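You operate a simulated robot arm through the tools that you are given. There is no shell and no other tool. Be economical: measure what you need, move in short steps, check, and stop when the job is done.

Carry out the task below with a simulated two-armed robot. There is one attempt and no reset: what you move stays moved.

TASK
Put the orange relay from the top of the steel workbench on the waist-high shelf of the blue rack. Pick up the dark filter element from the top of the steel workbench with one hand, pass it to the other hand and put it on the lower shelf of the steel workbench. Turn the voltage knob to 24 V. Close the door. Lift the lid of the waste bin open. The order is free. Set down upright: dark filter element.

Only the result counts: the job must be done as asked and must still hold three seconds after the hand-in. Knocking over, shifting, dropping, spilling or breaking anything else fails it. A push-on lid holds only when it is set on centred and level and pressed home; a screw cap is set on level and turned clockwise until tight.

THE ROBOT
Two 7-joint arms with two-finger parallel grippers on one trunk, on a base that drives. Base frame: it is fixed to the floor where the robot stands at the start and does not move with it; the origin is under the middle of the robot, x ahead of it, y to its left, z up; the surface under the hand at the start is at about z = 0.9. Readings come in m, degrees, newtons and seconds.
The left shoulder is at the start at [0.11, 0.169, 1.486], the right one opposite. With the tool pointing down near the work surface each hand reaches from about 0.42 to 0.74 m from the robot's upright axis, wherever it stands, measured 20 degrees to its own side. Places, roughly: dark filter element [0.75, -0.75, 1]; door [-0.1, 2, 1.1]; lid of the waste bin [-1.2, 0.1, 0.6]; lower shelf of the steel workbench [0.9, -0.6, 0.2]; relay [0.75, 0, 1]; voltage knob [0.8, -0.1, 1]; waist-high shelf of the blue rack [1.1, 1, 1]. Payload 1.57 kg a hand.
The TCP of each hand is the grasp point between the finger pads, 0.03 m short of the fingertips. In the tool frame z runs along the fingers and y along their closing line. Largest opening 0.08 m; finger width 0.017, thickness 0.012; the body of the gripper, 0.04 by 0.082 m, starts 0.08 m behind the TCP.
Orientation is that of the tool frame in the base frame, as a unit quaternion [w, x, y, z]. With the fingers straight down and closing along the base's y, the tool's x points along the base's -x, its y along +y and its z along -z.

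THE INTERFACE
- The arms move only by the tool drive_tool. It takes "left_increments", "right_increments" or both (then of equal length, played together; a hand with none holds still); each is a list of rows, each an object of numbers (a shift or turn left out is 0, a gripper value left out holds the last): "dx", "dy", "dz": the shift along the tool's x, y, z in units of 250 mm (1.0 is 250 mm); "ax", "ay", "az": the turn, a rotation vector about the tool's x, y, z in units of 45 degrees (1.0 is 45 degrees); "fingers": the opening, from 0 (shut) to 1 (fully open). In form: [{"dx": .., "dy": .., "dz": .., "ax": .., "ay": .., "az": .., "fingers": ..}, ...]. A call has 1 to 20 rows; each row is the pose to reach, as a shift and turn from the pose commanded when the call began, along the tool's axes at that moment. A call with a number of a shift or a turn outside -1 to 1 is refused whole. Each row takes 0.2 s and may step no farther than 0.05 m and 8.6 degrees from the row before; otherwise, or with a gripper value out of range, the whole call is refused. A pose out of reach is approached as far as the arm can. The call stops where the force on the tool passes 40 N (or 10 N more than at its start, if that is more) or the arm is blocked; 0.2 s more then pass. Each finger travels about 0.072 m/s and halts on what it meets, pressing with about 35 N; the grip force reading is that of the motor and also rises with nothing between the fingers. The clock runs only during rows and for 0.2 s after the last one: add rows that repeat a pose to give the fingers time. The reply holds the time, the measured pose of the TCP, the force on the tool along the base axes, the opening and the grip force, in the units named above and with some noise, with the torque about the TCP (base axes, N m) and any sound that the robot's microphone picked up.
- Cameras (640 x 400 px; columns grow to the right, rows downward): "scene" is now at [0.1298, -0.0197, 1.6464]; the picture's right is [-0.35, -0.94, 0.00], its down [-0.87, 0.33, -0.36] and it looks along [0.34, -0.13, -0.93] (base axes); focal length 214 px, centre (320, 200). "left" rides on the left gripper at [0.072, 0.007, -0.122] in its tool frame; the picture's right is [-0.09, 1.00, 0.00], its down [-0.84, -0.08, -0.54] and it looks along [-0.54, -0.05, 0.84] (tool axes); focal length 238 px, centre (320, 200). "right" rides on the right gripper at [0.072, -0.007, -0.122] in its tool frame; the picture's right is [0.09, 1.00, 0.00], its down [-0.84, 0.08, -0.54] and it looks along [-0.54, 0.05, 0.84] (tool axes); focal length 238 px, centre (320, 200). There is no depth. A picture from a camera that has moved, and an enlarged one, comes with that camera's place and axes in the base frame and with its lens.
- grab_frame(camera): a new picture of that camera. The clock stands still meanwhile.
- slide_trunk(by): slides the trunk up (or, below 0, down) by that many m; the arms and the scene camera ride with it, the base frame stays. It gives what a move gives, with no picture.
- drive_base(legs): drives the robot by 1 to 6 legs, each [ahead, left, turn to the left] in m, m and degrees, along the robot's own axes; the way and the turn of a leg run together, so that a leg with both is an arc; at most 1.5 m and 180 degrees a leg. The arms and the cameras ride along, it lands a little off, and it stops where it bumps. It gives what a move gives.
- aim_head(pan, tilt): turns the head with the scene camera to pan (to the left, within 86 degrees either way) and tilt (down, from -29 to 69), counted from straight ahead of the robot. It gives what a move gives.
- close_up(camera, box): a new picture of the part [left, top, right, bottom] of that camera's present view, enlarged. The clock stands still meanwhile.
- job_done(): hands the job in; it is judged then, once.

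Work in short steps. Places have to be worked out from the pictures, the camera data and where the tool is seen: move nearer, look again, correct. Check each grasp and each placing, and mend what went wrong. You have 165 turns and 122 pictures in all, those below and enlarged ones among them. Open the grippers and draw the arms clear of the work before you hand the job in, unless the task says otherwise; then end with one line.

The tools are called after "Request:" as name(argument=value, ...) on one line, values as JSON. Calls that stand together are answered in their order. drive_tool: Moves the arms, as the interface text tells. Its arguments: {"type":"object","properties":{"left_increments":{"type":"array"},"right_increments":{"type":"array"}},"required":[]} The other tools are called the same way: slide_trunk (by) slides the trunk up or down; drive_base (legs) drives the base; aim_head (pan, tilt) turns the head that bears the scene camera; grab_frame (camera) takes a picture; close_up (camera, box) takes an enlarged picture of a part of a camera's view; job_done () hands the job in.

At the start:

```text
time_s: 0.0
left_position: [0.5934, -0.0275, 1.2156]
left_tool_rot: [-0.001, 0.0, 1.0, 0.0]
left_wrist_force: [0.4, 0.8, 0.0]
left_ft_torque: [0.01, 0.0, 0.01]
left_finger_gap: 0.0802
left_grip_force: 0.1
right_position: [0.481, -0.5368, 1.0012]
right_tool_rot: [0.001, 0.0, 1.0, 0.0]
right_wrist_force: [-0.3, 0.2, -1.5]
right_ft_torque: [-0.03, -0.02, -0.01]
right_finger_gap: 0.0799
right_grip_force: 0.1
trunk travel left (down, up): [-0.8, 0.09]
robot x, y, heading: [-0.0, -0.0025, -0.1]
head pan, tilt: [-20.7, 68.8]
```

scene: 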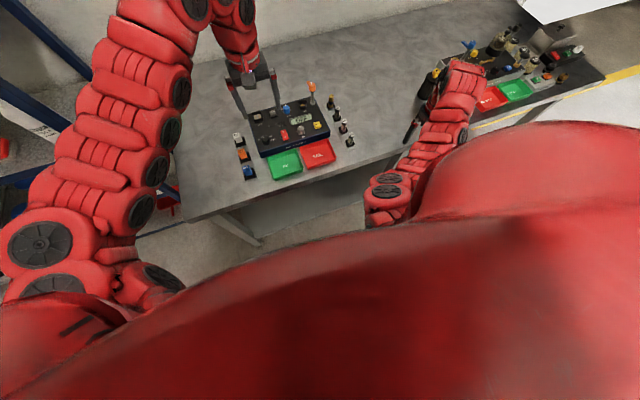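
right: 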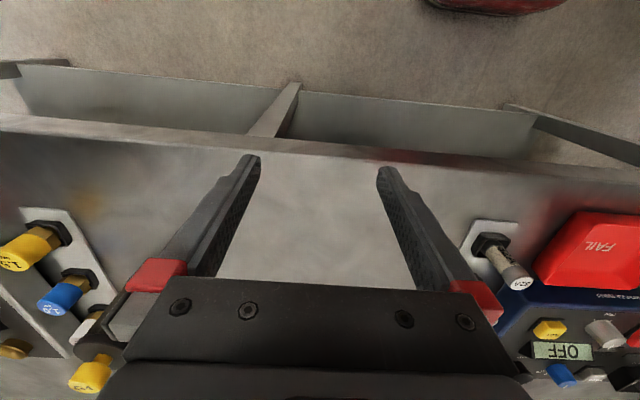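
left: 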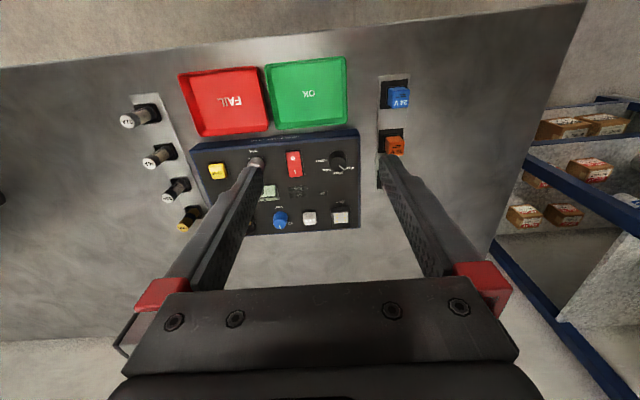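

I'll enlarge the left-hand view of the test panel and look at the rest of the scene with the head.

Request:
close_up(camera="left", box=[100, 40, 440, 250])

Request:
close_up(camera="scene", box=[400, 0, 640, 150])

Request:
close_up(camera="scene", box=[220, 60, 380, 190])

```text
1.88 times, centred on (270, 145) of left
camera zoom: at [0.5205, -0.0204, 1.3363], right [0.09, 1.0, 0.0], down [0.84, -0.08, 0.54], along [0.54, -0.05, -0.84], focal length 449 px, centre (414, 304)
```

zoom: 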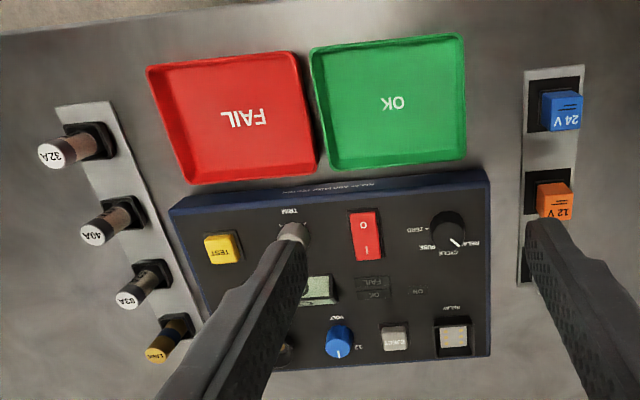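

```text
2.67 times, centred on (520, 75) of scene
camera zoom: at [0.1298, -0.0197, 1.6464], right [-0.35, -0.94, 0.0], down [-0.87, 0.33, -0.36], along [0.34, -0.13, -0.93], focal length 572 px, centre (-213, 533)
```

zoom: 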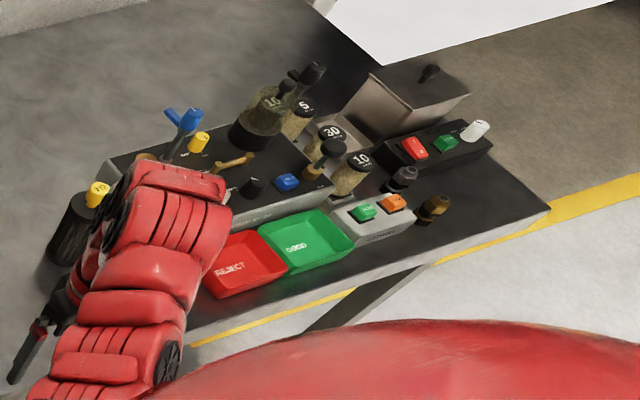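

```text
3.08 times, centred on (300, 125) of scene
camera zoom: at [0.1298, -0.0197, 1.6464], right [-0.35, -0.94, 0.0], down [-0.87, 0.33, -0.36], along [0.34, -0.13, -0.93], focal length 660 px, centre (382, 431)
```

zoom: 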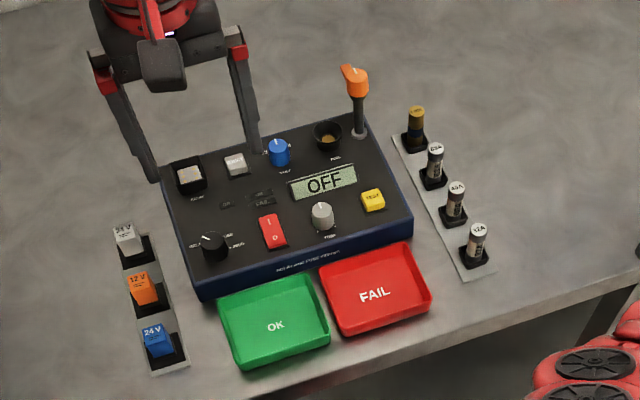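

The dark cylinder with the yellow cap near [0.75,-0.75] may be the filter. I raise the right hand to look from above, and raise the left a bit to look at the knob.

Request:
drive_tool(right_increments=[{"dz": -0.2}, {"dz": -0.4}, {"dz": -0.6}, {"dz": -0.8}, {"dz": -0.9}, {"dz": -0.9, "dy": -0.2}, {"dz": -0.9, "dy": -0.4}, {"dz": -0.9, "dy": -0.6}], left_increments=[{"dx": 0.2}, {"dx": 0.4}, {"dx": 0.4}, {"dx": 0.4}, {"dx": 0.4}, {"dx": 0.4}, {"dx": 0.4}, {"dx": 0.4}])

Request:
grab_frame(camera="right")

Request:
close_up(camera="left", box=[160, 200, 420, 380])

```text
time_s: 1.8
left_position: [0.5707, -0.0528, 1.2197]
left_tool_rot: [0.0, -0.001, 1.0, 0.0]
left_wrist_force: [0.1, 0.0, -0.1]
left_ft_torque: [0.0, -0.05, 0.0]
left_finger_gap: 0.0801
left_grip_force: 0.1
left hand out of reach, approached as far as the arm can: row 1, 2, 3, 4, 5, 6, 7, 8
right_position: [0.4819, -0.6486, 1.2231]
right_tool_rot: [0.001, -0.002, 1.0, 0.0]
right_wrist_force: [-0.2, 0.4, 0.0]
right_ft_torque: [0.03, -0.05, 0.01]
right_finger_gap: 0.0802
right_grip_force: 0.0
right hand out of reach, approached as far as the arm can: row 1, 2, 3, 8
trunk travel left (down, up): [-0.8, 0.09]
robot x, y, heading: [0.001, -0.0032, 0.1]
head pan, tilt: [-20.7, 68.8]
```

```text
115 pictures are left
camera right: at [0.4091, -0.6556, 1.3451], right [-0.1, 1.0, 0.0], down [0.84, 0.08, 0.54], along [0.54, 0.05, -0.84], focal length 238 px, centre (320, 200)
```

right: 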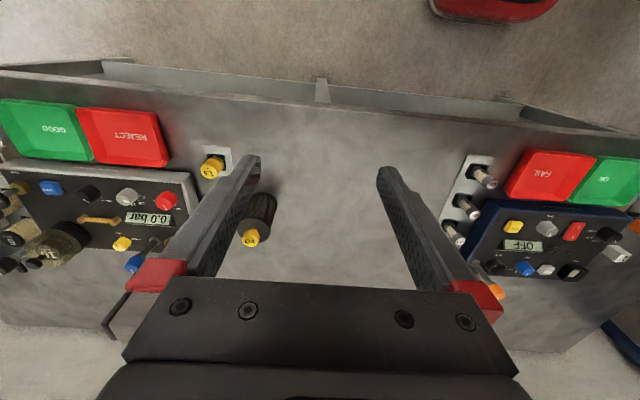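

```text
2.22 times, centred on (290, 290) of left
camera zoom: at [0.4983, -0.0464, 1.3398], right [0.09, 1.0, 0.0], down [0.84, -0.08, 0.54], along [0.54, -0.05, -0.84], focal length 530 px, centre (387, 0)
```

zoom: 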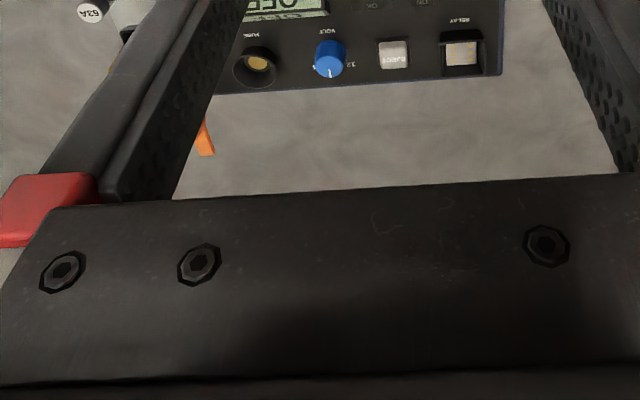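

Closer look at the filter candidates and the knob area.

Request:
close_up(camera="right", box=[0, 80, 320, 280])

Request:
close_up(camera="right", box=[480, 190, 640, 290])

Request:
close_up(camera="scene", box=[240, 70, 360, 150])

```text
2.00 times, centred on (160, 180) of right
camera zoom: at [0.4091, -0.6556, 1.3451], right [-0.1, 1.0, 0.0], down [0.84, 0.08, 0.54], along [0.54, 0.05, -0.84], focal length 477 px, centre (640, 240)
```

zoom: 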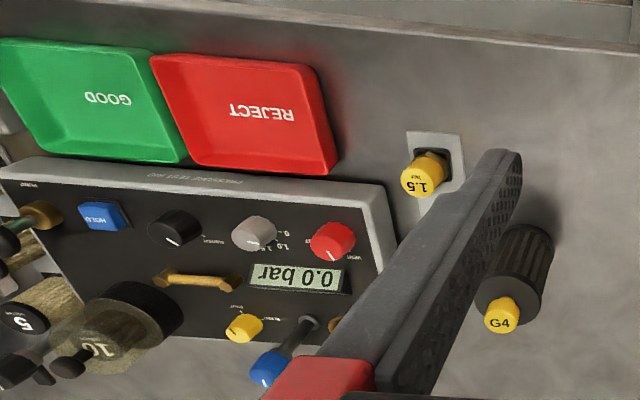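

```text
4.00 times, centred on (560, 240) of right
camera zoom: at [0.4091, -0.6556, 1.3451], right [-0.1, 1.0, 0.0], down [0.84, 0.08, 0.54], along [0.54, 0.05, -0.84], focal length 953 px, centre (-640, 40)
```

zoom: 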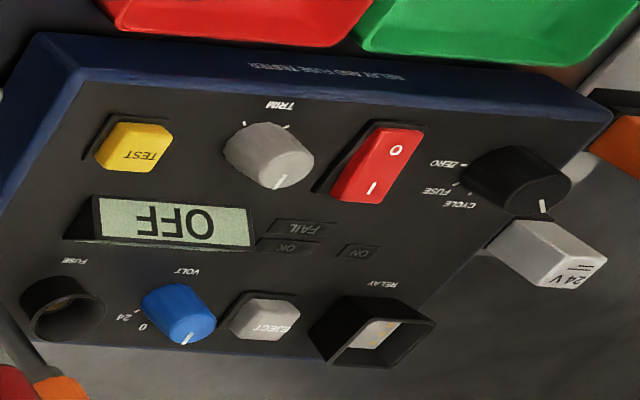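

```text
5.00 times, centred on (300, 110) of scene
camera zoom: at [0.1277, -0.0196, 1.6466], right [-0.35, -0.94, 0.0], down [-0.87, 0.33, -0.36], along [0.34, -0.13, -0.93], focal length 1072 px, centre (420, 650)
```

zoom: 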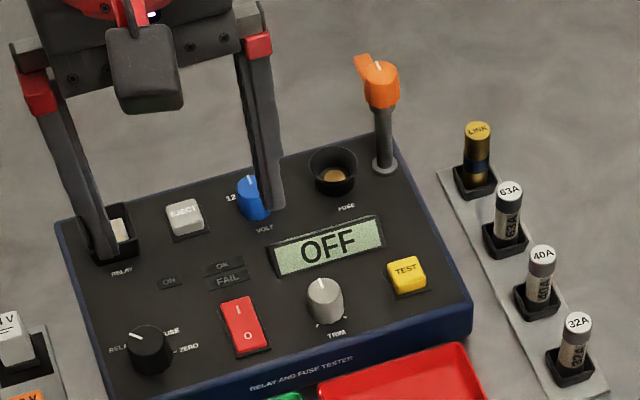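

Filter = ribbed dark cylinder "G4"; knob = blue VOLT. I'll bring the left camera over the knob to read its scale.

Request:
drive_tool(left_increments=[{"dx": -0.15, "dy": -0.05}, {"dx": -0.3, "dy": -0.15, "dz": 0.08}, {"dx": -0.36, "dy": -0.27, "dz": 0.2}, {"dx": -0.36, "dy": -0.27, "dz": 0.28}])

Request:
grab_frame(camera="left")

```text
time_s: 2.8
left_position: [0.6497, -0.1256, 1.152]
left_tool_rot: [0.0, -0.001, 1.0, 0.0]
left_wrist_force: [-0.2, 0.7, -0.5]
left_ft_torque: [0.02, -0.01, 0.0]
left_finger_gap: 0.0803
left_grip_force: 0.2
left hand out of reach, approached as far as the arm can: row 3, 4
right_position: [0.4816, -0.6509, 1.2226]
right_tool_rot: [0.0, -0.001, 1.0, 0.0]
right_wrist_force: [0.7, 0.0, -0.1]
right_ft_torque: [-0.01, 0.0, 0.0]
right_finger_gap: 0.0797
right_grip_force: 0.2
trunk travel left (down, up): [-0.8, 0.09]
robot x, y, heading: [-0.0033, 0.0001, -0.0]
head pan, tilt: [-20.7, 68.8]
```

```text
110 pictures are left
camera left: at [0.5787, -0.1202, 1.2724], right [0.09, 1.0, 0.0], down [0.84, -0.08, 0.54], along [0.54, -0.05, -0.84], focal length 238 px, centre (320, 200)
```

left: 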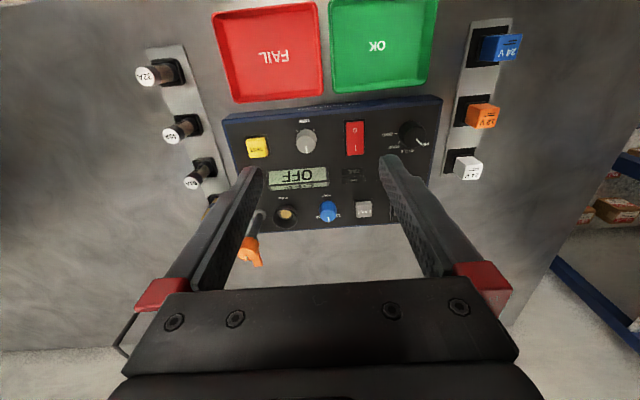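

Request:
close_up(camera="left", box=[260, 175, 400, 255])

Request:
close_up(camera="left", box=[430, 10, 550, 200])

```text
4.57 times, centred on (330, 215) of left
camera zoom: at [0.5787, -0.1202, 1.2724], right [0.09, 1.0, 0.0], down [0.84, -0.08, 0.54], along [0.54, -0.05, -0.84], focal length 1090 px, centre (274, 131)
```

zoom: 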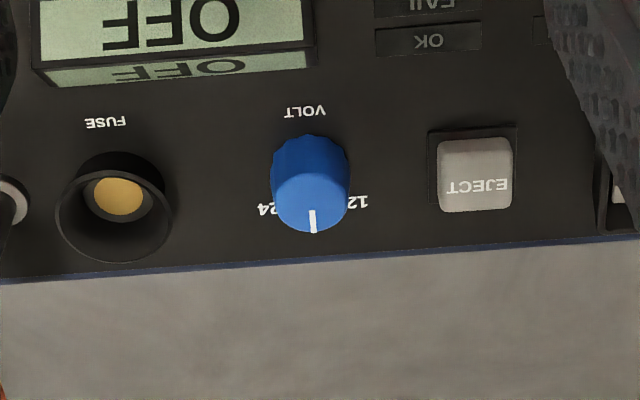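

```text
2.11 times, centred on (490, 105) of left
camera zoom: at [0.5787, -0.1202, 1.2724], right [0.09, 1.0, 0.0], down [0.84, -0.08, 0.54], along [0.54, -0.05, -0.84], focal length 502 px, centre (-38, 400)
```

zoom: 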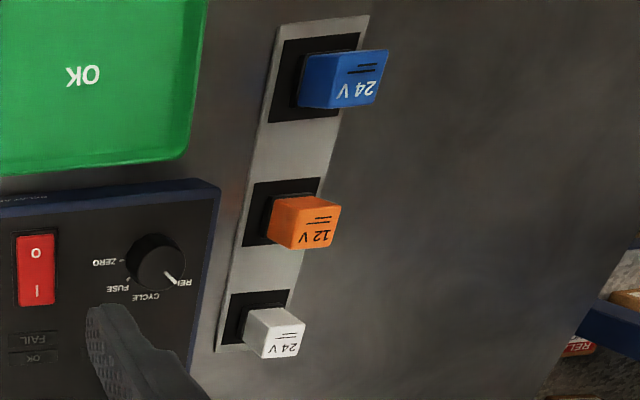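

The scale reads 0 straight ahead (pointer there now), 24 about 45° clockwise toward −y. The knob is at about [0.78,-0.12]; I drive 0.12 m closer so it is in reach.

Request:
drive_base(legs=[[0.12, 0, 0]])

Request:
grab_frame(camera="left")

Request:
grab_frame(camera="right")

```text
time_s: 4.0
left_position: [0.7697, -0.1291, 1.1533]
left_tool_rot: [0.0, 0.001, 1.0, 0.0]
left_wrist_force: [-0.2, -0.1, -0.4]
left_ft_torque: [-0.04, -0.01, -0.04]
left_finger_gap: 0.0803
left_grip_force: 0.0
right_position: [0.5991, -0.6516, 1.2228]
right_tool_rot: [0.001, 0.001, 1.0, 0.001]
right_wrist_force: [-0.5, 0.4, -0.3]
right_ft_torque: [-0.01, -0.01, 0.01]
right_finger_gap: 0.08
right_grip_force: 0.0
trunk travel left (down, up): [-0.8, 0.09]
robot x, y, heading: [0.1212, -0.0016, -0.1]
head pan, tilt: [-20.7, 68.8]
```

```text
107 pictures are left
camera left: at [0.6978, -0.1223, 1.2733], right [0.09, 1.0, 0.0], down [0.84, -0.08, 0.54], along [0.54, -0.05, -0.84], focal length 238 px, centre (320, 200)
```

left: 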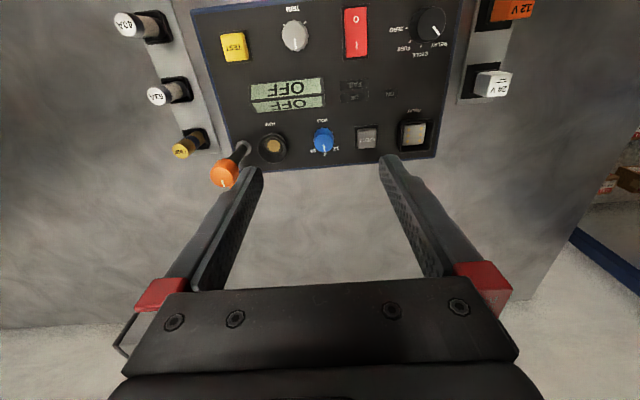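

```text
106 pictures are left
camera right: at [0.5274, -0.6576, 1.345], right [-0.09, 1.0, 0.0], down [0.84, 0.08, 0.54], along [0.54, 0.05, -0.84], focal length 238 px, centre (320, 200)
```

right: 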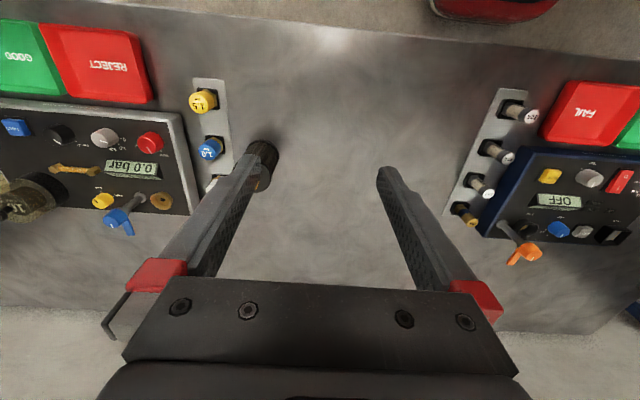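

Request:
close_up(camera="left", box=[250, 100, 390, 180])

```text
4.57 times, centred on (320, 140) of left
camera zoom: at [0.6978, -0.1223, 1.2733], right [0.09, 1.0, 0.0], down [0.84, -0.08, 0.54], along [0.54, -0.05, -0.84], focal length 1090 px, centre (320, 474)
```

zoom: 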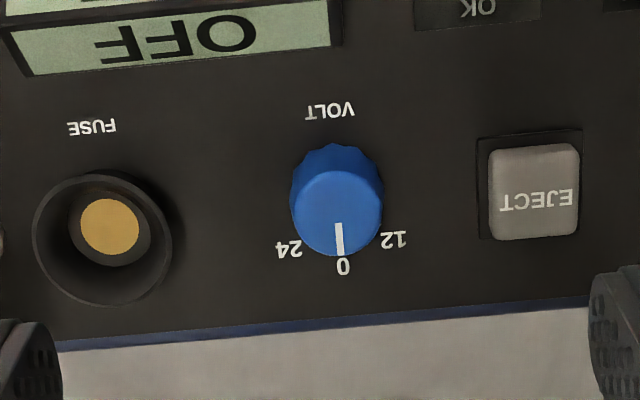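

Knob top is at about [0.805,-0.128,0.967], panel at 0.95. I centre the left hand over it with the fingers half open and descend.

Request:
drive_tool(left_increments=[{"dx": -0.14, "dy": 0.005, "fingers": 0.62}, {"dx": -0.14, "dy": 0.005, "dz": 0.18}, {"dx": -0.14, "dy": 0.005, "dz": 0.36}, {"dx": -0.14, "dy": 0.005, "dz": 0.45}])

Request:
grab_frame(camera="left")

```text
time_s: 5.0
left_position: [0.7779, -0.1174, 1.0481]
left_tool_rot: [0.0, 0.0, 1.0, 0.001]
left_wrist_force: [0.5, -0.5, 0.0]
left_ft_torque: [-0.03, 0.03, 0.0]
left_finger_gap: 0.0496
left_grip_force: 0.1
left hand out of reach, approached as far as the arm can: row 1, 2, 3, 4
right_position: [0.6014, -0.652, 1.2224]
right_tool_rot: [0.001, 0.001, 1.0, 0.0]
right_wrist_force: [-0.8, 0.6, 0.6]
right_ft_torque: [0.0, 0.01, 0.03]
right_finger_gap: 0.0799
right_grip_force: 0.1
trunk travel left (down, up): [-0.8, 0.09]
robot x, y, heading: [0.1189, -0.0018, 0.1]
head pan, tilt: [-20.7, 68.8]
```

```text
104 pictures are left
camera left: at [0.7059, -0.1106, 1.1681], right [0.09, 1.0, 0.0], down [0.84, -0.08, 0.54], along [0.54, -0.05, -0.84], focal length 238 px, centre (320, 200)
```

left: 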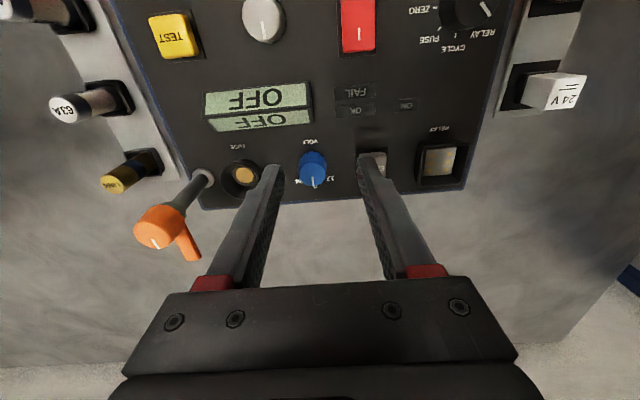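

The hand falls short by 3 cm; I lift and shift the base 0.3 m right and 0.05 m ahead so the knob lies in the left arm's best sector.

Request:
drive_tool(left_increments=[{"dz": -0.2}, {"dz": -0.4}, {"dz": -0.6}])

Request:
drive_base(legs=[[0.05, -0.3, 0]])

```text
time_s: 5.8
left_position: [0.7659, -0.1208, 1.1924]
left_tool_rot: [0.0, 0.001, 1.0, 0.0]
left_wrist_force: [-0.3, 0.0, 0.2]
left_ft_torque: [-0.01, 0.0, 0.01]
left_finger_gap: 0.0497
left_grip_force: 0.0
left hand out of reach, approached as far as the arm can: row 3
right_position: [0.5998, -0.6505, 1.2229]
right_tool_rot: [0.001, 0.0, 1.0, 0.0]
right_wrist_force: [-0.2, 0.7, 0.5]
right_ft_torque: [0.01, 0.03, 0.01]
right_finger_gap: 0.0802
right_grip_force: 0.0
trunk travel left (down, up): [-0.8, 0.09]
robot x, y, heading: [0.1173, 0.0018, -0.2]
head pan, tilt: [-20.7, 68.8]
```

```text
time_s: 7.9
left_position: [0.816, -0.4181, 1.1917]
left_tool_rot: [-0.001, 0.001, 1.0, 0.0]
left_wrist_force: [-0.6, 0.1, -0.1]
left_ft_torque: [-0.01, 0.01, 0.01]
left_finger_gap: 0.0498
left_grip_force: 0.0
right_position: [0.6521, -0.9477, 1.2228]
right_tool_rot: [0.001, 0.0, 1.0, -0.001]
right_wrist_force: [-1.0, -0.4, -0.5]
right_ft_torque: [-0.02, 0.0, 0.01]
right_finger_gap: 0.08
right_grip_force: 0.1
trunk travel left (down, up): [-0.8, 0.09]
robot x, y, heading: [0.1701, -0.2974, 0.1]
head pan, tilt: [-20.7, 68.8]
```

Now move the left hand back over the knob, staying at z≈1.19 (clear of the orange lever at 1.05).

Request:
drive_tool(left_increments=[{"dy": 0.19}, {"dy": 0.38}, {"dy": 0.57}, {"dy": 0.76}, {"dy": 0.95}])

Request:
drive_tool(left_increments=[{"dy": 0.19}, {"dy": 0.21, "dx": 0.04, "dz": 0.19}, {"dy": 0.21, "dx": 0.04, "dz": 0.38}, {"dy": 0.21, "dx": 0.04, "dz": 0.46}])

Request:
grab_frame(camera="left")

```text
time_s: 9.1
left_position: [0.818, -0.178, 1.1943]
left_tool_rot: [0.0, 0.001, 1.0, 0.0]
left_wrist_force: [-0.4, 0.5, -0.5]
left_ft_torque: [-0.02, 0.02, 0.01]
left_finger_gap: 0.0497
left_grip_force: 0.0
right_position: [0.651, -0.947, 1.2245]
right_tool_rot: [0.0, 0.0, 1.0, -0.001]
right_wrist_force: [0.7, -0.2, 0.6]
right_ft_torque: [-0.03, 0.0, 0.0]
right_finger_gap: 0.0801
right_grip_force: 0.1
trunk travel left (down, up): [-0.8, 0.09]
robot x, y, heading: [0.1683, -0.2966, -0.1]
head pan, tilt: [-20.7, 68.8]
```

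```text
time_s: 10.1
left_position: [0.8173, -0.1272, 1.0788]
left_tool_rot: [0.0, -0.001, 1.0, 0.0]
left_wrist_force: [-0.3, -0.1, 0.7]
left_ft_torque: [-0.05, -0.01, 0.0]
left_finger_gap: 0.0494
left_grip_force: 0.0
left hand out of reach, approached as far as the arm can: row 2, 3, 4
right_position: [0.6532, -0.9473, 1.2233]
right_tool_rot: [0.0, -0.001, 1.0, 0.0]
right_wrist_force: [0.7, 0.5, -1.1]
right_ft_torque: [-0.03, -0.01, -0.03]
right_finger_gap: 0.0801
right_grip_force: 0.0
trunk travel left (down, up): [-0.8, 0.09]
robot x, y, heading: [0.1727, -0.3005, 0.1]
head pan, tilt: [-20.7, 68.8]
```

```text
103 pictures are left
camera left: at [0.7447, -0.121, 1.1989], right [0.09, 1.0, 0.0], down [0.84, -0.08, 0.54], along [0.54, -0.05, -0.84], focal length 238 px, centre (320, 200)
```

left: 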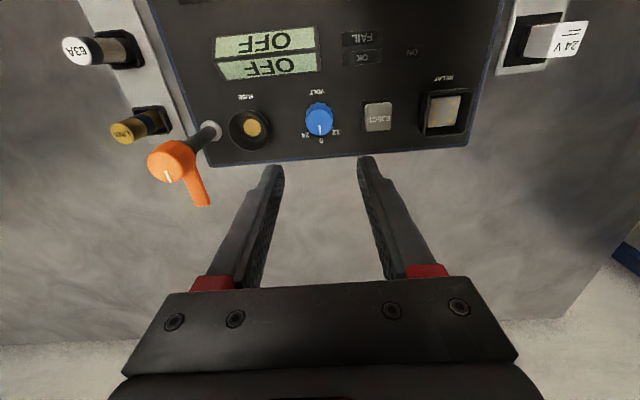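

Knob confirmed at (0.802,-0.127). I descend to z≈0.99 with a small backward correction.

Request:
drive_tool(left_increments=[{"dx": 0.056, "dz": 0.1}, {"dx": 0.056, "dz": 0.2}])

Request:
grab_frame(camera="left")

```text
time_s: 10.7
left_position: [0.8, -0.1299, 1.0258]
left_tool_rot: [0.0, 0.0, 1.0, 0.001]
left_wrist_force: [-0.3, 0.1, -1.3]
left_ft_torque: [-0.01, 0.04, -0.01]
left_finger_gap: 0.0498
left_grip_force: 0.1
left hand out of reach, approached as far as the arm can: row 1
right_position: [0.6522, -0.948, 1.2229]
right_tool_rot: [0.0, 0.0, 1.0, 0.0]
right_wrist_force: [-0.5, -0.1, 0.3]
right_ft_torque: [-0.01, -0.01, 0.01]
right_finger_gap: 0.0799
right_grip_force: 0.1
trunk travel left (down, up): [-0.8, 0.09]
robot x, y, heading: [0.1698, -0.3005, -0.1]
head pan, tilt: [-20.7, 68.8]
```

```text
102 pictures are left
camera left: at [0.729, -0.123, 1.1475], right [0.09, 1.0, 0.0], down [0.84, -0.08, 0.54], along [0.54, -0.05, -0.84], focal length 238 px, centre (320, 200)
```

left: 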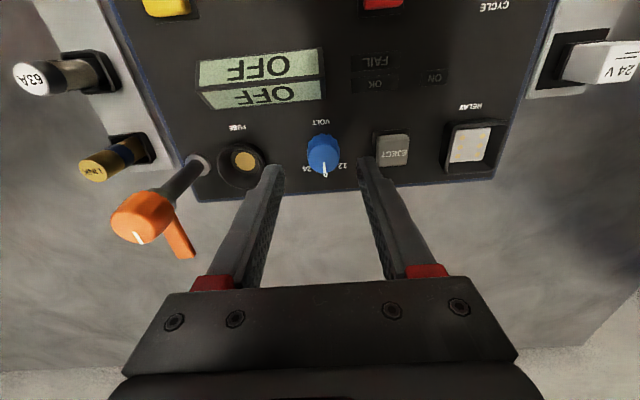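

Aligned. Narrow the fingers to 40 mm and descend to just above the panel.

Request:
drive_tool(left_increments=[{"dx": -0.015, "dy": 0.005, "fingers": 0.5}, {"dx": -0.015, "dy": 0.005, "dz": 0.08}, {"dx": -0.015, "dy": 0.005, "dz": 0.15}])

Request:
grab_frame(camera="left")

```text
time_s: 11.5
left_position: [0.8048, -0.1292, 0.9892]
left_tool_rot: [0.0, 0.0, 1.0, 0.001]
left_wrist_force: [-0.4, -0.5, 0.0]
left_ft_torque: [-0.02, 0.01, -0.01]
left_finger_gap: 0.0402
left_grip_force: 0.0
right_position: [0.6537, -0.9473, 1.2216]
right_tool_rot: [0.0, 0.0, 1.0, 0.0]
right_wrist_force: [0.6, 0.4, -0.6]
right_ft_torque: [0.03, 0.0, 0.01]
right_finger_gap: 0.0798
right_grip_force: 0.0
trunk travel left (down, up): [-0.8, 0.09]
robot x, y, heading: [0.1708, -0.2947, 0.1]
head pan, tilt: [-20.7, 68.8]
```

```text
101 pictures are left
camera left: at [0.7332, -0.1215, 1.1096], right [0.09, 1.0, 0.0], down [0.84, -0.08, 0.54], along [0.54, -0.05, -0.84], focal length 238 px, centre (320, 200)
```

left: 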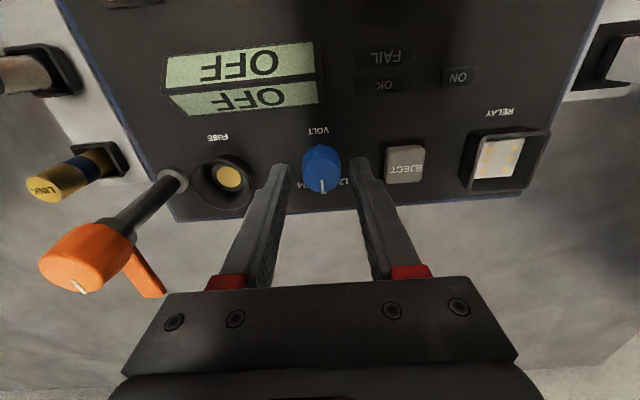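

Good alignment. Lower another 7 mm and close on the knob.

Request:
drive_tool(left_increments=[{"dx": -0.01, "dz": 0.03}, {"dx": -0.01, "dz": 0.03, "fingers": 0.1}, {"dx": -0.01, "dz": 0.03, "fingers": 0.1}, {"dx": -0.01, "dz": 0.03, "fingers": 0.1}])

```text
time_s: 12.5
left_position: [0.8076, -0.1275, 0.9821]
left_tool_rot: [0.0, -0.002, 1.0, -0.001]
left_wrist_force: [0.3, 3.1, 1.1]
left_ft_torque: [0.18, -0.23, -0.01]
left_finger_gap: 0.0266
left_grip_force: 37.6
right_position: [0.6528, -0.9483, 1.2215]
right_tool_rot: [0.0, 0.0, 1.0, 0.0]
right_wrist_force: [0.9, 0.5, -0.2]
right_ft_torque: [0.02, -0.01, 0.01]
right_finger_gap: 0.0802
right_grip_force: 0.0
trunk travel left (down, up): [-0.8, 0.09]
robot x, y, heading: [0.172, -0.3002, -0.1]
head pan, tilt: [-20.7, 68.8]
```

Knob gripped (27 mm). Turn 45° clockwise.

Request:
drive_tool(left_increments=[{"az": 0.17}, {"az": 0.34}, {"az": 0.51}, {"az": 0.68}, {"az": 0.85}, {"az": 1.0}, {"az": 1.0}])

Request:
grab_frame(camera="left")

```text
time_s: 14.1
left_position: [0.8074, -0.1295, 0.981]
left_tool_rot: [-0.001, 0.383, 0.924, 0.0]
left_wrist_force: [-4.8, 3.9, -4.9]
left_ft_torque: [0.5, 0.42, 0.24]
left_finger_gap: 0.0266
left_grip_force: 37.6
right_position: [0.6523, -0.9486, 1.2225]
right_tool_rot: [-0.001, 0.0, 1.0, 0.0]
right_wrist_force: [0.5, -0.1, 0.8]
right_ft_torque: [0.0, 0.03, 0.03]
right_finger_gap: 0.0799
right_grip_force: 0.1
trunk travel left (down, up): [-0.8, 0.09]
robot x, y, heading: [0.1688, -0.2965, -0.1]
head pan, tilt: [-20.7, 68.8]
```

```text
100 pictures are left
camera left: at [0.7613, -0.0728, 1.1026], right [0.77, 0.64, 0.0], down [0.54, -0.65, 0.54], along [0.34, -0.42, -0.84], focal length 238 px, centre (320, 200)
```

left: 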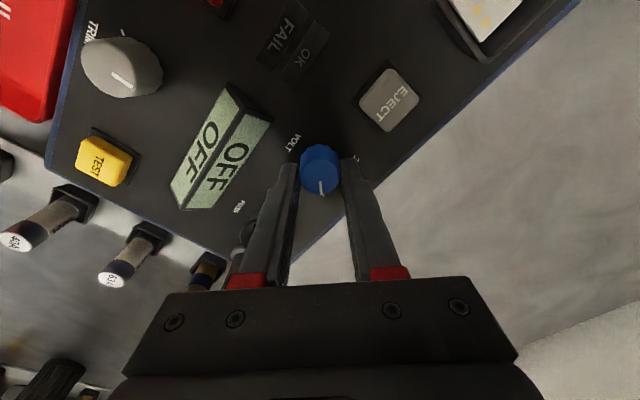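

The knob turned with the hand. Release, rise straight, rotate back and check.

Request:
drive_tool(left_increments=[{"fingers": 0.52}, {"fingers": 0.52}, {"dz": -0.1}, {"dz": -0.28}, {"dz": -0.46}, {"dz": -0.5}])

Request:
drive_tool(left_increments=[{"az": -0.18}, {"az": -0.36}, {"az": -0.54}, {"az": -0.72}, {"az": -0.9}, {"az": -1.0}])

Request:
close_up(camera="left", box=[240, 60, 400, 160])

```text
time_s: 15.5
left_position: [0.8108, -0.1287, 1.0658]
left_tool_rot: [-0.002, 0.382, 0.924, 0.0]
left_wrist_force: [-0.4, -0.4, 0.4]
left_ft_torque: [-0.01, -0.01, 0.0]
left_finger_gap: 0.0416
left_grip_force: 0.0
left hand out of reach, approached as far as the arm can: row 4, 5, 6
right_position: [0.6529, -0.9486, 1.2212]
right_tool_rot: [-0.001, -0.001, 1.0, 0.0]
right_wrist_force: [-0.5, -0.1, -0.1]
right_ft_torque: [-0.01, 0.0, 0.0]
right_finger_gap: 0.0796
right_grip_force: 0.1
trunk travel left (down, up): [-0.8, 0.09]
robot x, y, heading: [0.1696, -0.2984, 0.0]
head pan, tilt: [-20.7, 68.8]
```

```text
time_s: 16.9
left_position: [0.8097, -0.1274, 1.0648]
left_tool_rot: [0.0, -0.001, 1.0, 0.0]
left_wrist_force: [-0.4, -0.4, -0.4]
left_ft_torque: [0.0, 0.01, 0.0]
left_finger_gap: 0.0414
left_grip_force: 0.2
right_position: [0.6515, -0.9482, 1.222]
right_tool_rot: [-0.001, 0.0, 1.0, 0.0]
right_wrist_force: [-0.3, -0.5, 0.8]
right_ft_torque: [0.01, 0.01, -0.04]
right_finger_gap: 0.08
right_grip_force: 0.1
trunk travel left (down, up): [-0.8, 0.09]
robot x, y, heading: [0.1694, -0.2962, 0.2]
head pan, tilt: [-20.7, 68.8]
```

```text
4.00 times, centred on (320, 110) of left
camera zoom: at [0.7388, -0.1218, 1.1852], right [0.09, 1.0, 0.0], down [0.84, -0.08, 0.54], along [0.54, -0.05, -0.84], focal length 953 px, centre (320, 560)
```

zoom: 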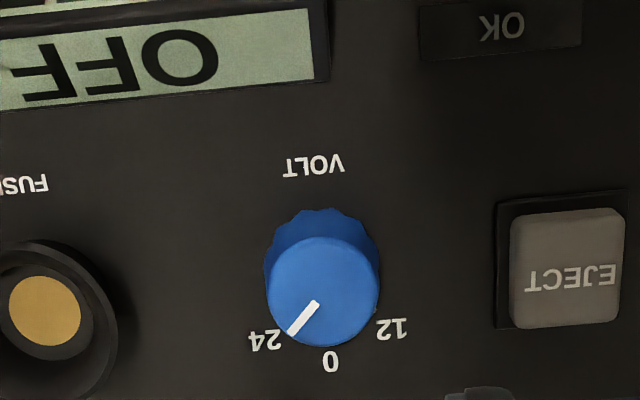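

Knob points at 24. Next the relay: I estimate it at about [0.68,0.10,0.93]; move the left hand above it.

Request:
drive_tool(left_increments=[{"dx": 0.12, "dy": 0.14}, {"dx": 0.24, "dy": 0.28}, {"dx": 0.36, "dy": 0.42}, {"dx": 0.48, "dy": 0.56}, {"dx": 0.6, "dy": 0.7}, {"dx": 0.6, "dy": 0.87}, {"dx": 0.6, "dy": 0.87, "fingers": 0.7}])

Request:
grab_frame(camera="left")

```text
time_s: 18.5
left_position: [0.7381, 0.0806, 1.0166]
left_tool_rot: [0.016, 0.007, 1.0, 0.006]
left_wrist_force: [0.1, 0.6, -0.2]
left_ft_torque: [0.03, 0.0, 0.0]
left_finger_gap: 0.056
left_grip_force: 0.1
left hand out of reach, approached as far as the arm can: row 1, 2, 3, 4, 5, 6, 7
right_position: [0.6516, -0.9484, 1.2221]
right_tool_rot: [0.001, 0.0, 1.0, 0.001]
right_wrist_force: [0.1, -0.8, 0.4]
right_ft_torque: [0.0, 0.01, 0.03]
right_finger_gap: 0.0804
right_grip_force: 0.0
trunk travel left (down, up): [-0.8, 0.09]
robot x, y, heading: [0.1709, -0.2988, 0.3]
head pan, tilt: [-20.7, 68.8]
```

```text
98 pictures are left
camera left: at [0.6628, 0.086, 1.1343], right [0.11, 0.99, 0.01], down [0.82, -0.1, 0.57], along [0.57, -0.05, -0.82], focal length 238 px, centre (320, 200)
```

left: 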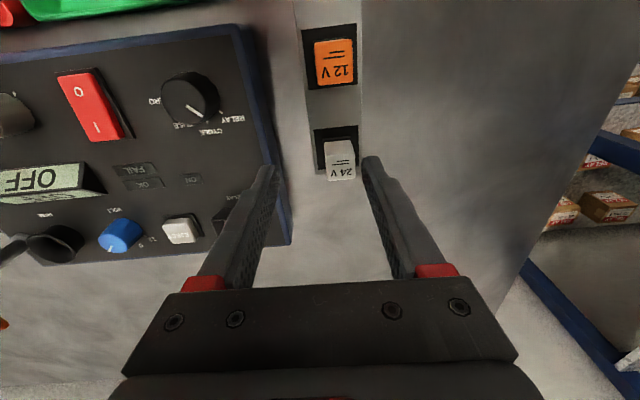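

The arm is at an awkward sector; relay is directly behind. I raise a bit and shift the base left 0.2 and back 0.05.

Request:
drive_tool(left_increments=[{"dz": -0.1}, {"dz": -0.2}])

Request:
drive_base(legs=[[-0.05, 0.2, 0]])

```text
time_s: 19.1
left_position: [0.7541, 0.0849, 1.0337]
left_tool_rot: [0.0, 0.0, 1.0, 0.0]
left_wrist_force: [0.2, 0.7, -0.6]
left_ft_torque: [0.02, 0.01, -0.01]
left_finger_gap: 0.0559
left_grip_force: 0.1
left hand out of reach, approached as far as the arm can: row 1, 2
right_position: [0.6521, -0.9501, 1.2208]
right_tool_rot: [0.001, 0.0, 1.0, 0.0]
right_wrist_force: [-0.1, -0.2, 0.7]
right_ft_torque: [0.03, 0.01, -0.01]
right_finger_gap: 0.0799
right_grip_force: 0.0
trunk travel left (down, up): [-0.8, 0.09]
robot x, y, heading: [0.1688, -0.2935, 0.1]
head pan, tilt: [-20.7, 68.8]
```

```text
time_s: 20.7
left_position: [0.7044, 0.2825, 1.0339]
left_tool_rot: [0.0, -0.001, 1.0, 0.001]
left_wrist_force: [-0.2, -0.5, 0.2]
left_ft_torque: [0.0, 0.0, 0.02]
left_finger_gap: 0.0556
left_grip_force: 0.1
right_position: [0.6055, -0.7525, 1.2216]
right_tool_rot: [0.0, -0.003, 1.0, 0.001]
right_wrist_force: [0.6, 1.0, -0.1]
right_ft_torque: [0.03, 0.01, -0.02]
right_finger_gap: 0.0799
right_grip_force: 0.1
trunk travel left (down, up): [-0.8, 0.09]
robot x, y, heading: [0.1202, -0.0953, 0.3]
head pan, tilt: [-20.7, 68.8]
```

Request:
drive_tool(left_increments=[{"dy": -0.18, "dz": -0.06}, {"dy": -0.36, "dz": -0.06}, {"dy": -0.54, "dx": 0.05, "dz": -0.06}, {"dy": -0.72, "dx": 0.1, "dz": -0.06}, {"dy": -0.72, "dx": 0.15, "dz": -0.06}])

Request:
grab_frame(camera="left")

```text
time_s: 21.9
left_position: [0.6823, 0.1335, 1.0059]
left_tool_rot: [0.021, 0.005, 1.0, 0.011]
left_wrist_force: [-0.3, 1.8, 1.7]
left_ft_torque: [-0.14, -0.14, 0.0]
left_finger_gap: 0.056
left_grip_force: 0.0
left hand out of reach, approached as far as the arm can: row 1, 2, 3, 4, 5
right_position: [0.6053, -0.7549, 1.2202]
right_tool_rot: [0.0, -0.002, 1.0, 0.001]
right_wrist_force: [-0.1, -0.3, 0.6]
right_ft_torque: [0.05, 0.03, 0.01]
right_finger_gap: 0.0803
right_grip_force: 0.0
trunk travel left (down, up): [-0.8, 0.09]
robot x, y, heading: [0.1202, -0.1056, 0.1]
head pan, tilt: [-20.7, 68.8]
```

```text
97 pictures are left
camera left: at [0.6055, 0.1388, 1.1232], right [0.1, 0.99, 0.03], down [0.81, -0.1, 0.58], along [0.57, -0.04, -0.82], focal length 238 px, centre (320, 200)
```

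left: 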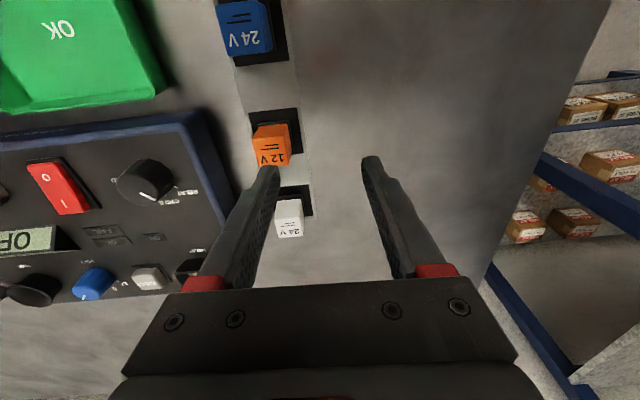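

The elbow is too folded (hand too close to the shoulder), so I raise the trunk and then back off a little. Orange relay top triangulates to [0.677,0.098,0.941].

Request:
slide_trunk(by=0.08)

Request:
drive_base(legs=[[-0.06, 0, 0]])

```text
time_s: 23.1
left_position: [0.685, 0.1371, 1.0868]
left_tool_rot: [0.025, 0.004, 1.0, 0.009]
left_wrist_force: [1.1, -0.2, -0.3]
left_ft_torque: [0.0, -0.02, 0.02]
left_finger_gap: 0.0558
left_grip_force: 0.2
right_position: [0.6058, -0.751, 1.3021]
right_tool_rot: [0.0, -0.002, 1.0, 0.0]
right_wrist_force: [-0.6, 0.9, 0.6]
right_ft_torque: [0.01, -0.02, 0.01]
right_finger_gap: 0.0799
right_grip_force: 0.0
trunk travel left (down, up): [-0.88, 0.01]
robot x, y, heading: [0.1195, -0.1013, 0.2]
head pan, tilt: [-20.7, 68.8]
```

```text
time_s: 24.1
left_position: [0.6301, 0.1359, 1.0831]
left_tool_rot: [0.022, 0.004, 1.0, 0.009]
left_wrist_force: [1.0, -0.2, -0.8]
left_ft_torque: [-0.01, 0.02, 0.0]
left_finger_gap: 0.056
left_grip_force: 0.0
right_position: [0.5515, -0.7499, 1.3]
right_tool_rot: [-0.002, -0.002, 1.0, 0.0]
right_wrist_force: [0.3, -0.1, -1.3]
right_ft_torque: [-0.04, 0.02, -0.01]
right_finger_gap: 0.08
right_grip_force: 0.1
trunk travel left (down, up): [-0.88, 0.01]
robot x, y, heading: [0.0642, -0.0992, 0.4]
head pan, tilt: [-20.7, 68.8]
```

Request:
drive_tool(left_increments=[{"dx": -0.1, "dy": -0.08}, {"dx": -0.188, "dy": -0.152}, {"dx": -0.188, "dy": -0.152, "dz": 0.15}, {"dx": -0.188, "dy": -0.152, "dz": 0.25}])

Request:
grab_frame(camera="left")

```text
time_s: 25.1
left_position: [0.6761, 0.0988, 1.0241]
left_tool_rot: [0.024, 0.004, 1.0, 0.008]
left_wrist_force: [1.1, -0.5, -0.4]
left_ft_torque: [-0.02, 0.01, 0.01]
left_finger_gap: 0.056
left_grip_force: 0.0
right_position: [0.5475, -0.7496, 1.3018]
right_tool_rot: [0.0, -0.002, 1.0, 0.0]
right_wrist_force: [-0.4, 0.3, 0.0]
right_ft_torque: [0.0, 0.02, 0.0]
right_finger_gap: 0.08
right_grip_force: 0.1
trunk travel left (down, up): [-0.88, 0.01]
robot x, y, heading: [0.0635, -0.0984, 0.1]
head pan, tilt: [-20.7, 68.8]
```

```text
96 pictures are left
camera left: at [0.5989, 0.1043, 1.1414], right [0.1, 0.99, 0.02], down [0.81, -0.09, 0.58], along [0.58, -0.04, -0.81], focal length 238 px, centre (320, 200)
```

left: 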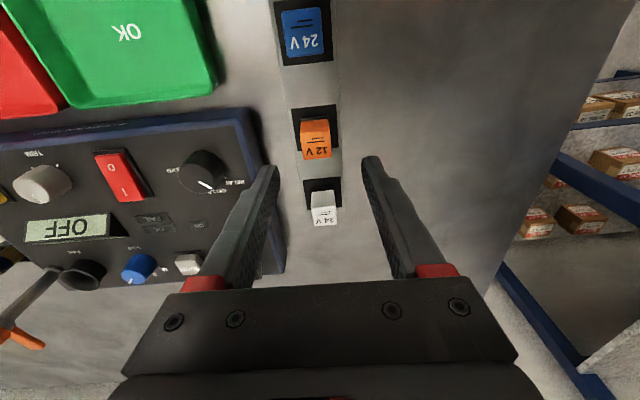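

Well centred; correct the 3° tilt and descend to z≈0.96 and look.

Request:
drive_tool(left_increments=[{"ay": 0.062, "ax": 0.02, "dx": -0.005, "fingers": 0.6}, {"ay": 0.062, "ax": 0.02, "dx": -0.01, "dz": 0.13}, {"ay": 0.062, "ax": 0.02, "dx": -0.015, "dz": 0.25}])

Request:
grab_frame(camera="left")

```text
time_s: 25.9
left_position: [0.6839, 0.1015, 0.9627]
left_tool_rot: [0.0, 0.003, 1.0, 0.0]
left_wrist_force: [0.6, 0.6, -0.3]
left_ft_torque: [0.01, 0.0, 0.01]
left_finger_gap: 0.0482
left_grip_force: 0.1
right_position: [0.5462, -0.7498, 1.3021]
right_tool_rot: [0.0, -0.001, 1.0, 0.001]
right_wrist_force: [0.4, 0.0, -0.7]
right_ft_torque: [0.02, 0.01, 0.02]
right_finger_gap: 0.0798
right_grip_force: 0.1
trunk travel left (down, up): [-0.88, 0.01]
robot x, y, heading: [0.0621, -0.0977, -0.0]
head pan, tilt: [-20.7, 68.8]
```

```text
95 pictures are left
camera left: at [0.6112, 0.1081, 1.0832], right [0.1, 0.99, 0.0], down [0.84, -0.08, 0.54], along [0.54, -0.05, -0.84], focal length 238 px, centre (320, 200)
```

left: 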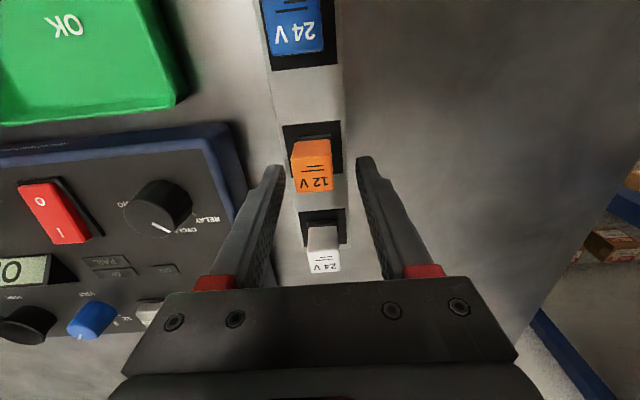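

Shift 5 mm to −y, descend to z≈0.946, close.

Request:
drive_tool(left_increments=[{"dy": -0.018, "dx": -0.005}, {"dy": -0.018, "dx": -0.005, "dz": 0.066}, {"dy": -0.018, "dx": -0.005, "dz": 0.066, "fingers": 0.2}, {"dy": -0.018, "dx": -0.005, "dz": 0.066, "fingers": 0.2}, {"dy": -0.018, "dx": -0.005, "dz": 0.066, "fingers": 0.2}])

Request:
grab_frame(camera="left")

```text
time_s: 27.1
left_position: [0.6813, 0.0976, 0.9466]
left_tool_rot: [0.0, 0.004, 1.0, 0.001]
left_wrist_force: [-0.4, 0.0, -0.3]
left_ft_torque: [0.0, 0.0, -0.02]
left_finger_gap: 0.0251
left_grip_force: 35.2
right_position: [0.5461, -0.7507, 1.3022]
right_tool_rot: [0.0, -0.002, 1.0, 0.0]
right_wrist_force: [0.1, 0.4, 0.1]
right_ft_torque: [-0.02, 0.0, 0.01]
right_finger_gap: 0.08
right_grip_force: 0.1
trunk travel left (down, up): [-0.88, 0.01]
robot x, y, heading: [0.0612, -0.0999, -0.1]
head pan, tilt: [-20.7, 68.8]
```

```text
94 pictures are left
camera left: at [0.611, 0.1043, 1.067], right [0.1, 0.99, 0.0], down [0.84, -0.09, 0.54], along [0.54, -0.05, -0.84], focal length 238 px, centre (320, 200)
```

left: 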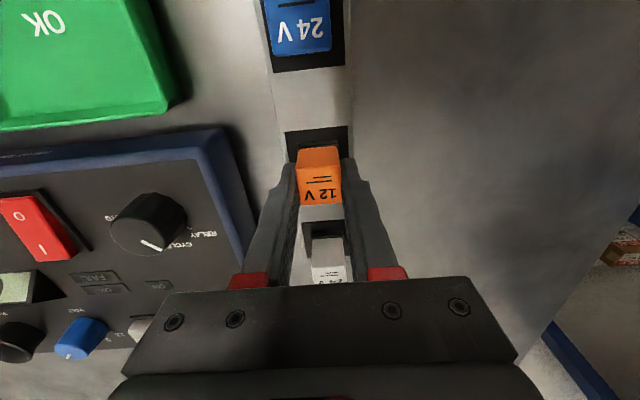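

Gripped at 25 mm. Lift straight up, slowly at first.

Request:
drive_tool(left_increments=[{"dz": -0.06}, {"dz": -0.12}, {"dz": -0.22}, {"dz": -0.38}, {"dz": -0.54}])

Request:
grab_frame(camera="left")

Request:
aim_head(pan=50, tilt=25)

Request:
grab_frame(camera="scene")

```text
time_s: 28.2
left_position: [0.6819, 0.0941, 1.0807]
left_tool_rot: [0.0, 0.005, 1.0, 0.001]
left_wrist_force: [-1.0, 0.5, -0.9]
left_ft_torque: [0.0, -0.03, -0.02]
left_finger_gap: 0.0249
left_grip_force: 34.5
right_position: [0.5439, -0.7513, 1.3025]
right_tool_rot: [0.001, -0.002, 1.0, 0.0]
right_wrist_force: [-0.7, -1.0, 0.2]
right_ft_torque: [0.03, -0.03, -0.01]
right_finger_gap: 0.08
right_grip_force: 0.1
trunk travel left (down, up): [-0.88, 0.01]
robot x, y, heading: [0.0664, -0.1014, 0.0]
head pan, tilt: [-20.7, 68.8]
```

```text
93 pictures are left
camera left: at [0.6096, 0.1018, 1.2028], right [0.1, 0.99, 0.0], down [0.84, -0.09, 0.54], along [0.54, -0.05, -0.84], focal length 238 px, centre (320, 200)
```

left: 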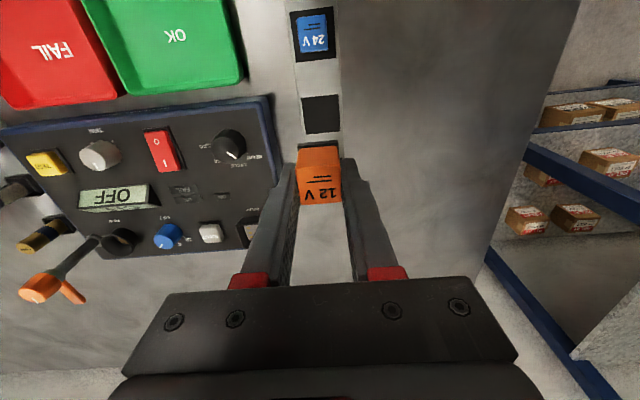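

```text
time_s: 29.7
left_position: [0.6819, 0.0952, 1.0817]
left_tool_rot: [0.0, 0.005, 1.0, 0.001]
left_wrist_force: [0.5, 0.1, -0.2]
left_ft_torque: [0.0, 0.01, 0.02]
left_finger_gap: 0.0251
left_grip_force: 35.1
right_position: [0.5469, -0.7505, 1.3025]
right_tool_rot: [0.001, -0.002, 1.0, 0.0]
right_wrist_force: [-0.6, 2.1, 0.5]
right_ft_torque: [-0.01, -0.02, 0.01]
right_finger_gap: 0.0798
right_grip_force: 0.2
trunk travel left (down, up): [-0.88, 0.01]
robot x, y, heading: [0.0623, -0.1035, -0.0]
head pan, tilt: [50.0, 25.0]
```

```text
92 pictures are left
camera scene: at [0.1996, -0.0309, 1.7858], right [0.77, -0.64, 0.0], down [-0.27, -0.32, -0.91], along [0.58, 0.69, -0.42], focal length 214 px, centre (320, 200)
```

scene: 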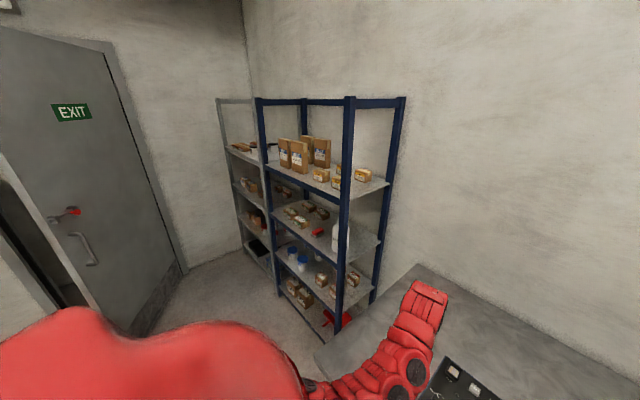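

Request:
close_up(camera="scene", box=[210, 85, 430, 345])

Request:
close_up(camera="scene", box=[0, 20, 220, 340])

```text
1.54 times, centred on (320, 215) of scene
camera zoom: at [0.1996, -0.0309, 1.7858], right [0.77, -0.64, 0.0], down [-0.27, -0.32, -0.91], along [0.58, 0.69, -0.42], focal length 330 px, centre (320, 177)
```

zoom: 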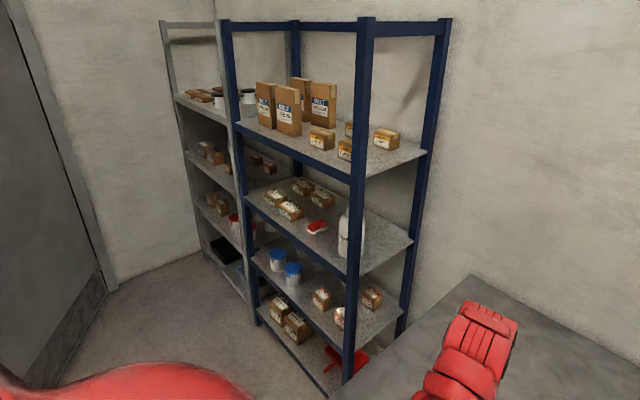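

```text
1.25 times, centred on (110, 180) of scene
camera zoom: at [0.1996, -0.0309, 1.7858], right [0.77, -0.64, 0.0], down [-0.27, -0.32, -0.91], along [0.58, 0.69, -0.42], focal length 268 px, centre (582, 225)
```

zoom: 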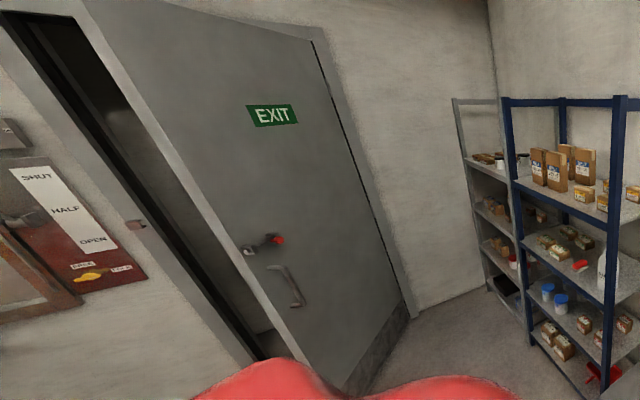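

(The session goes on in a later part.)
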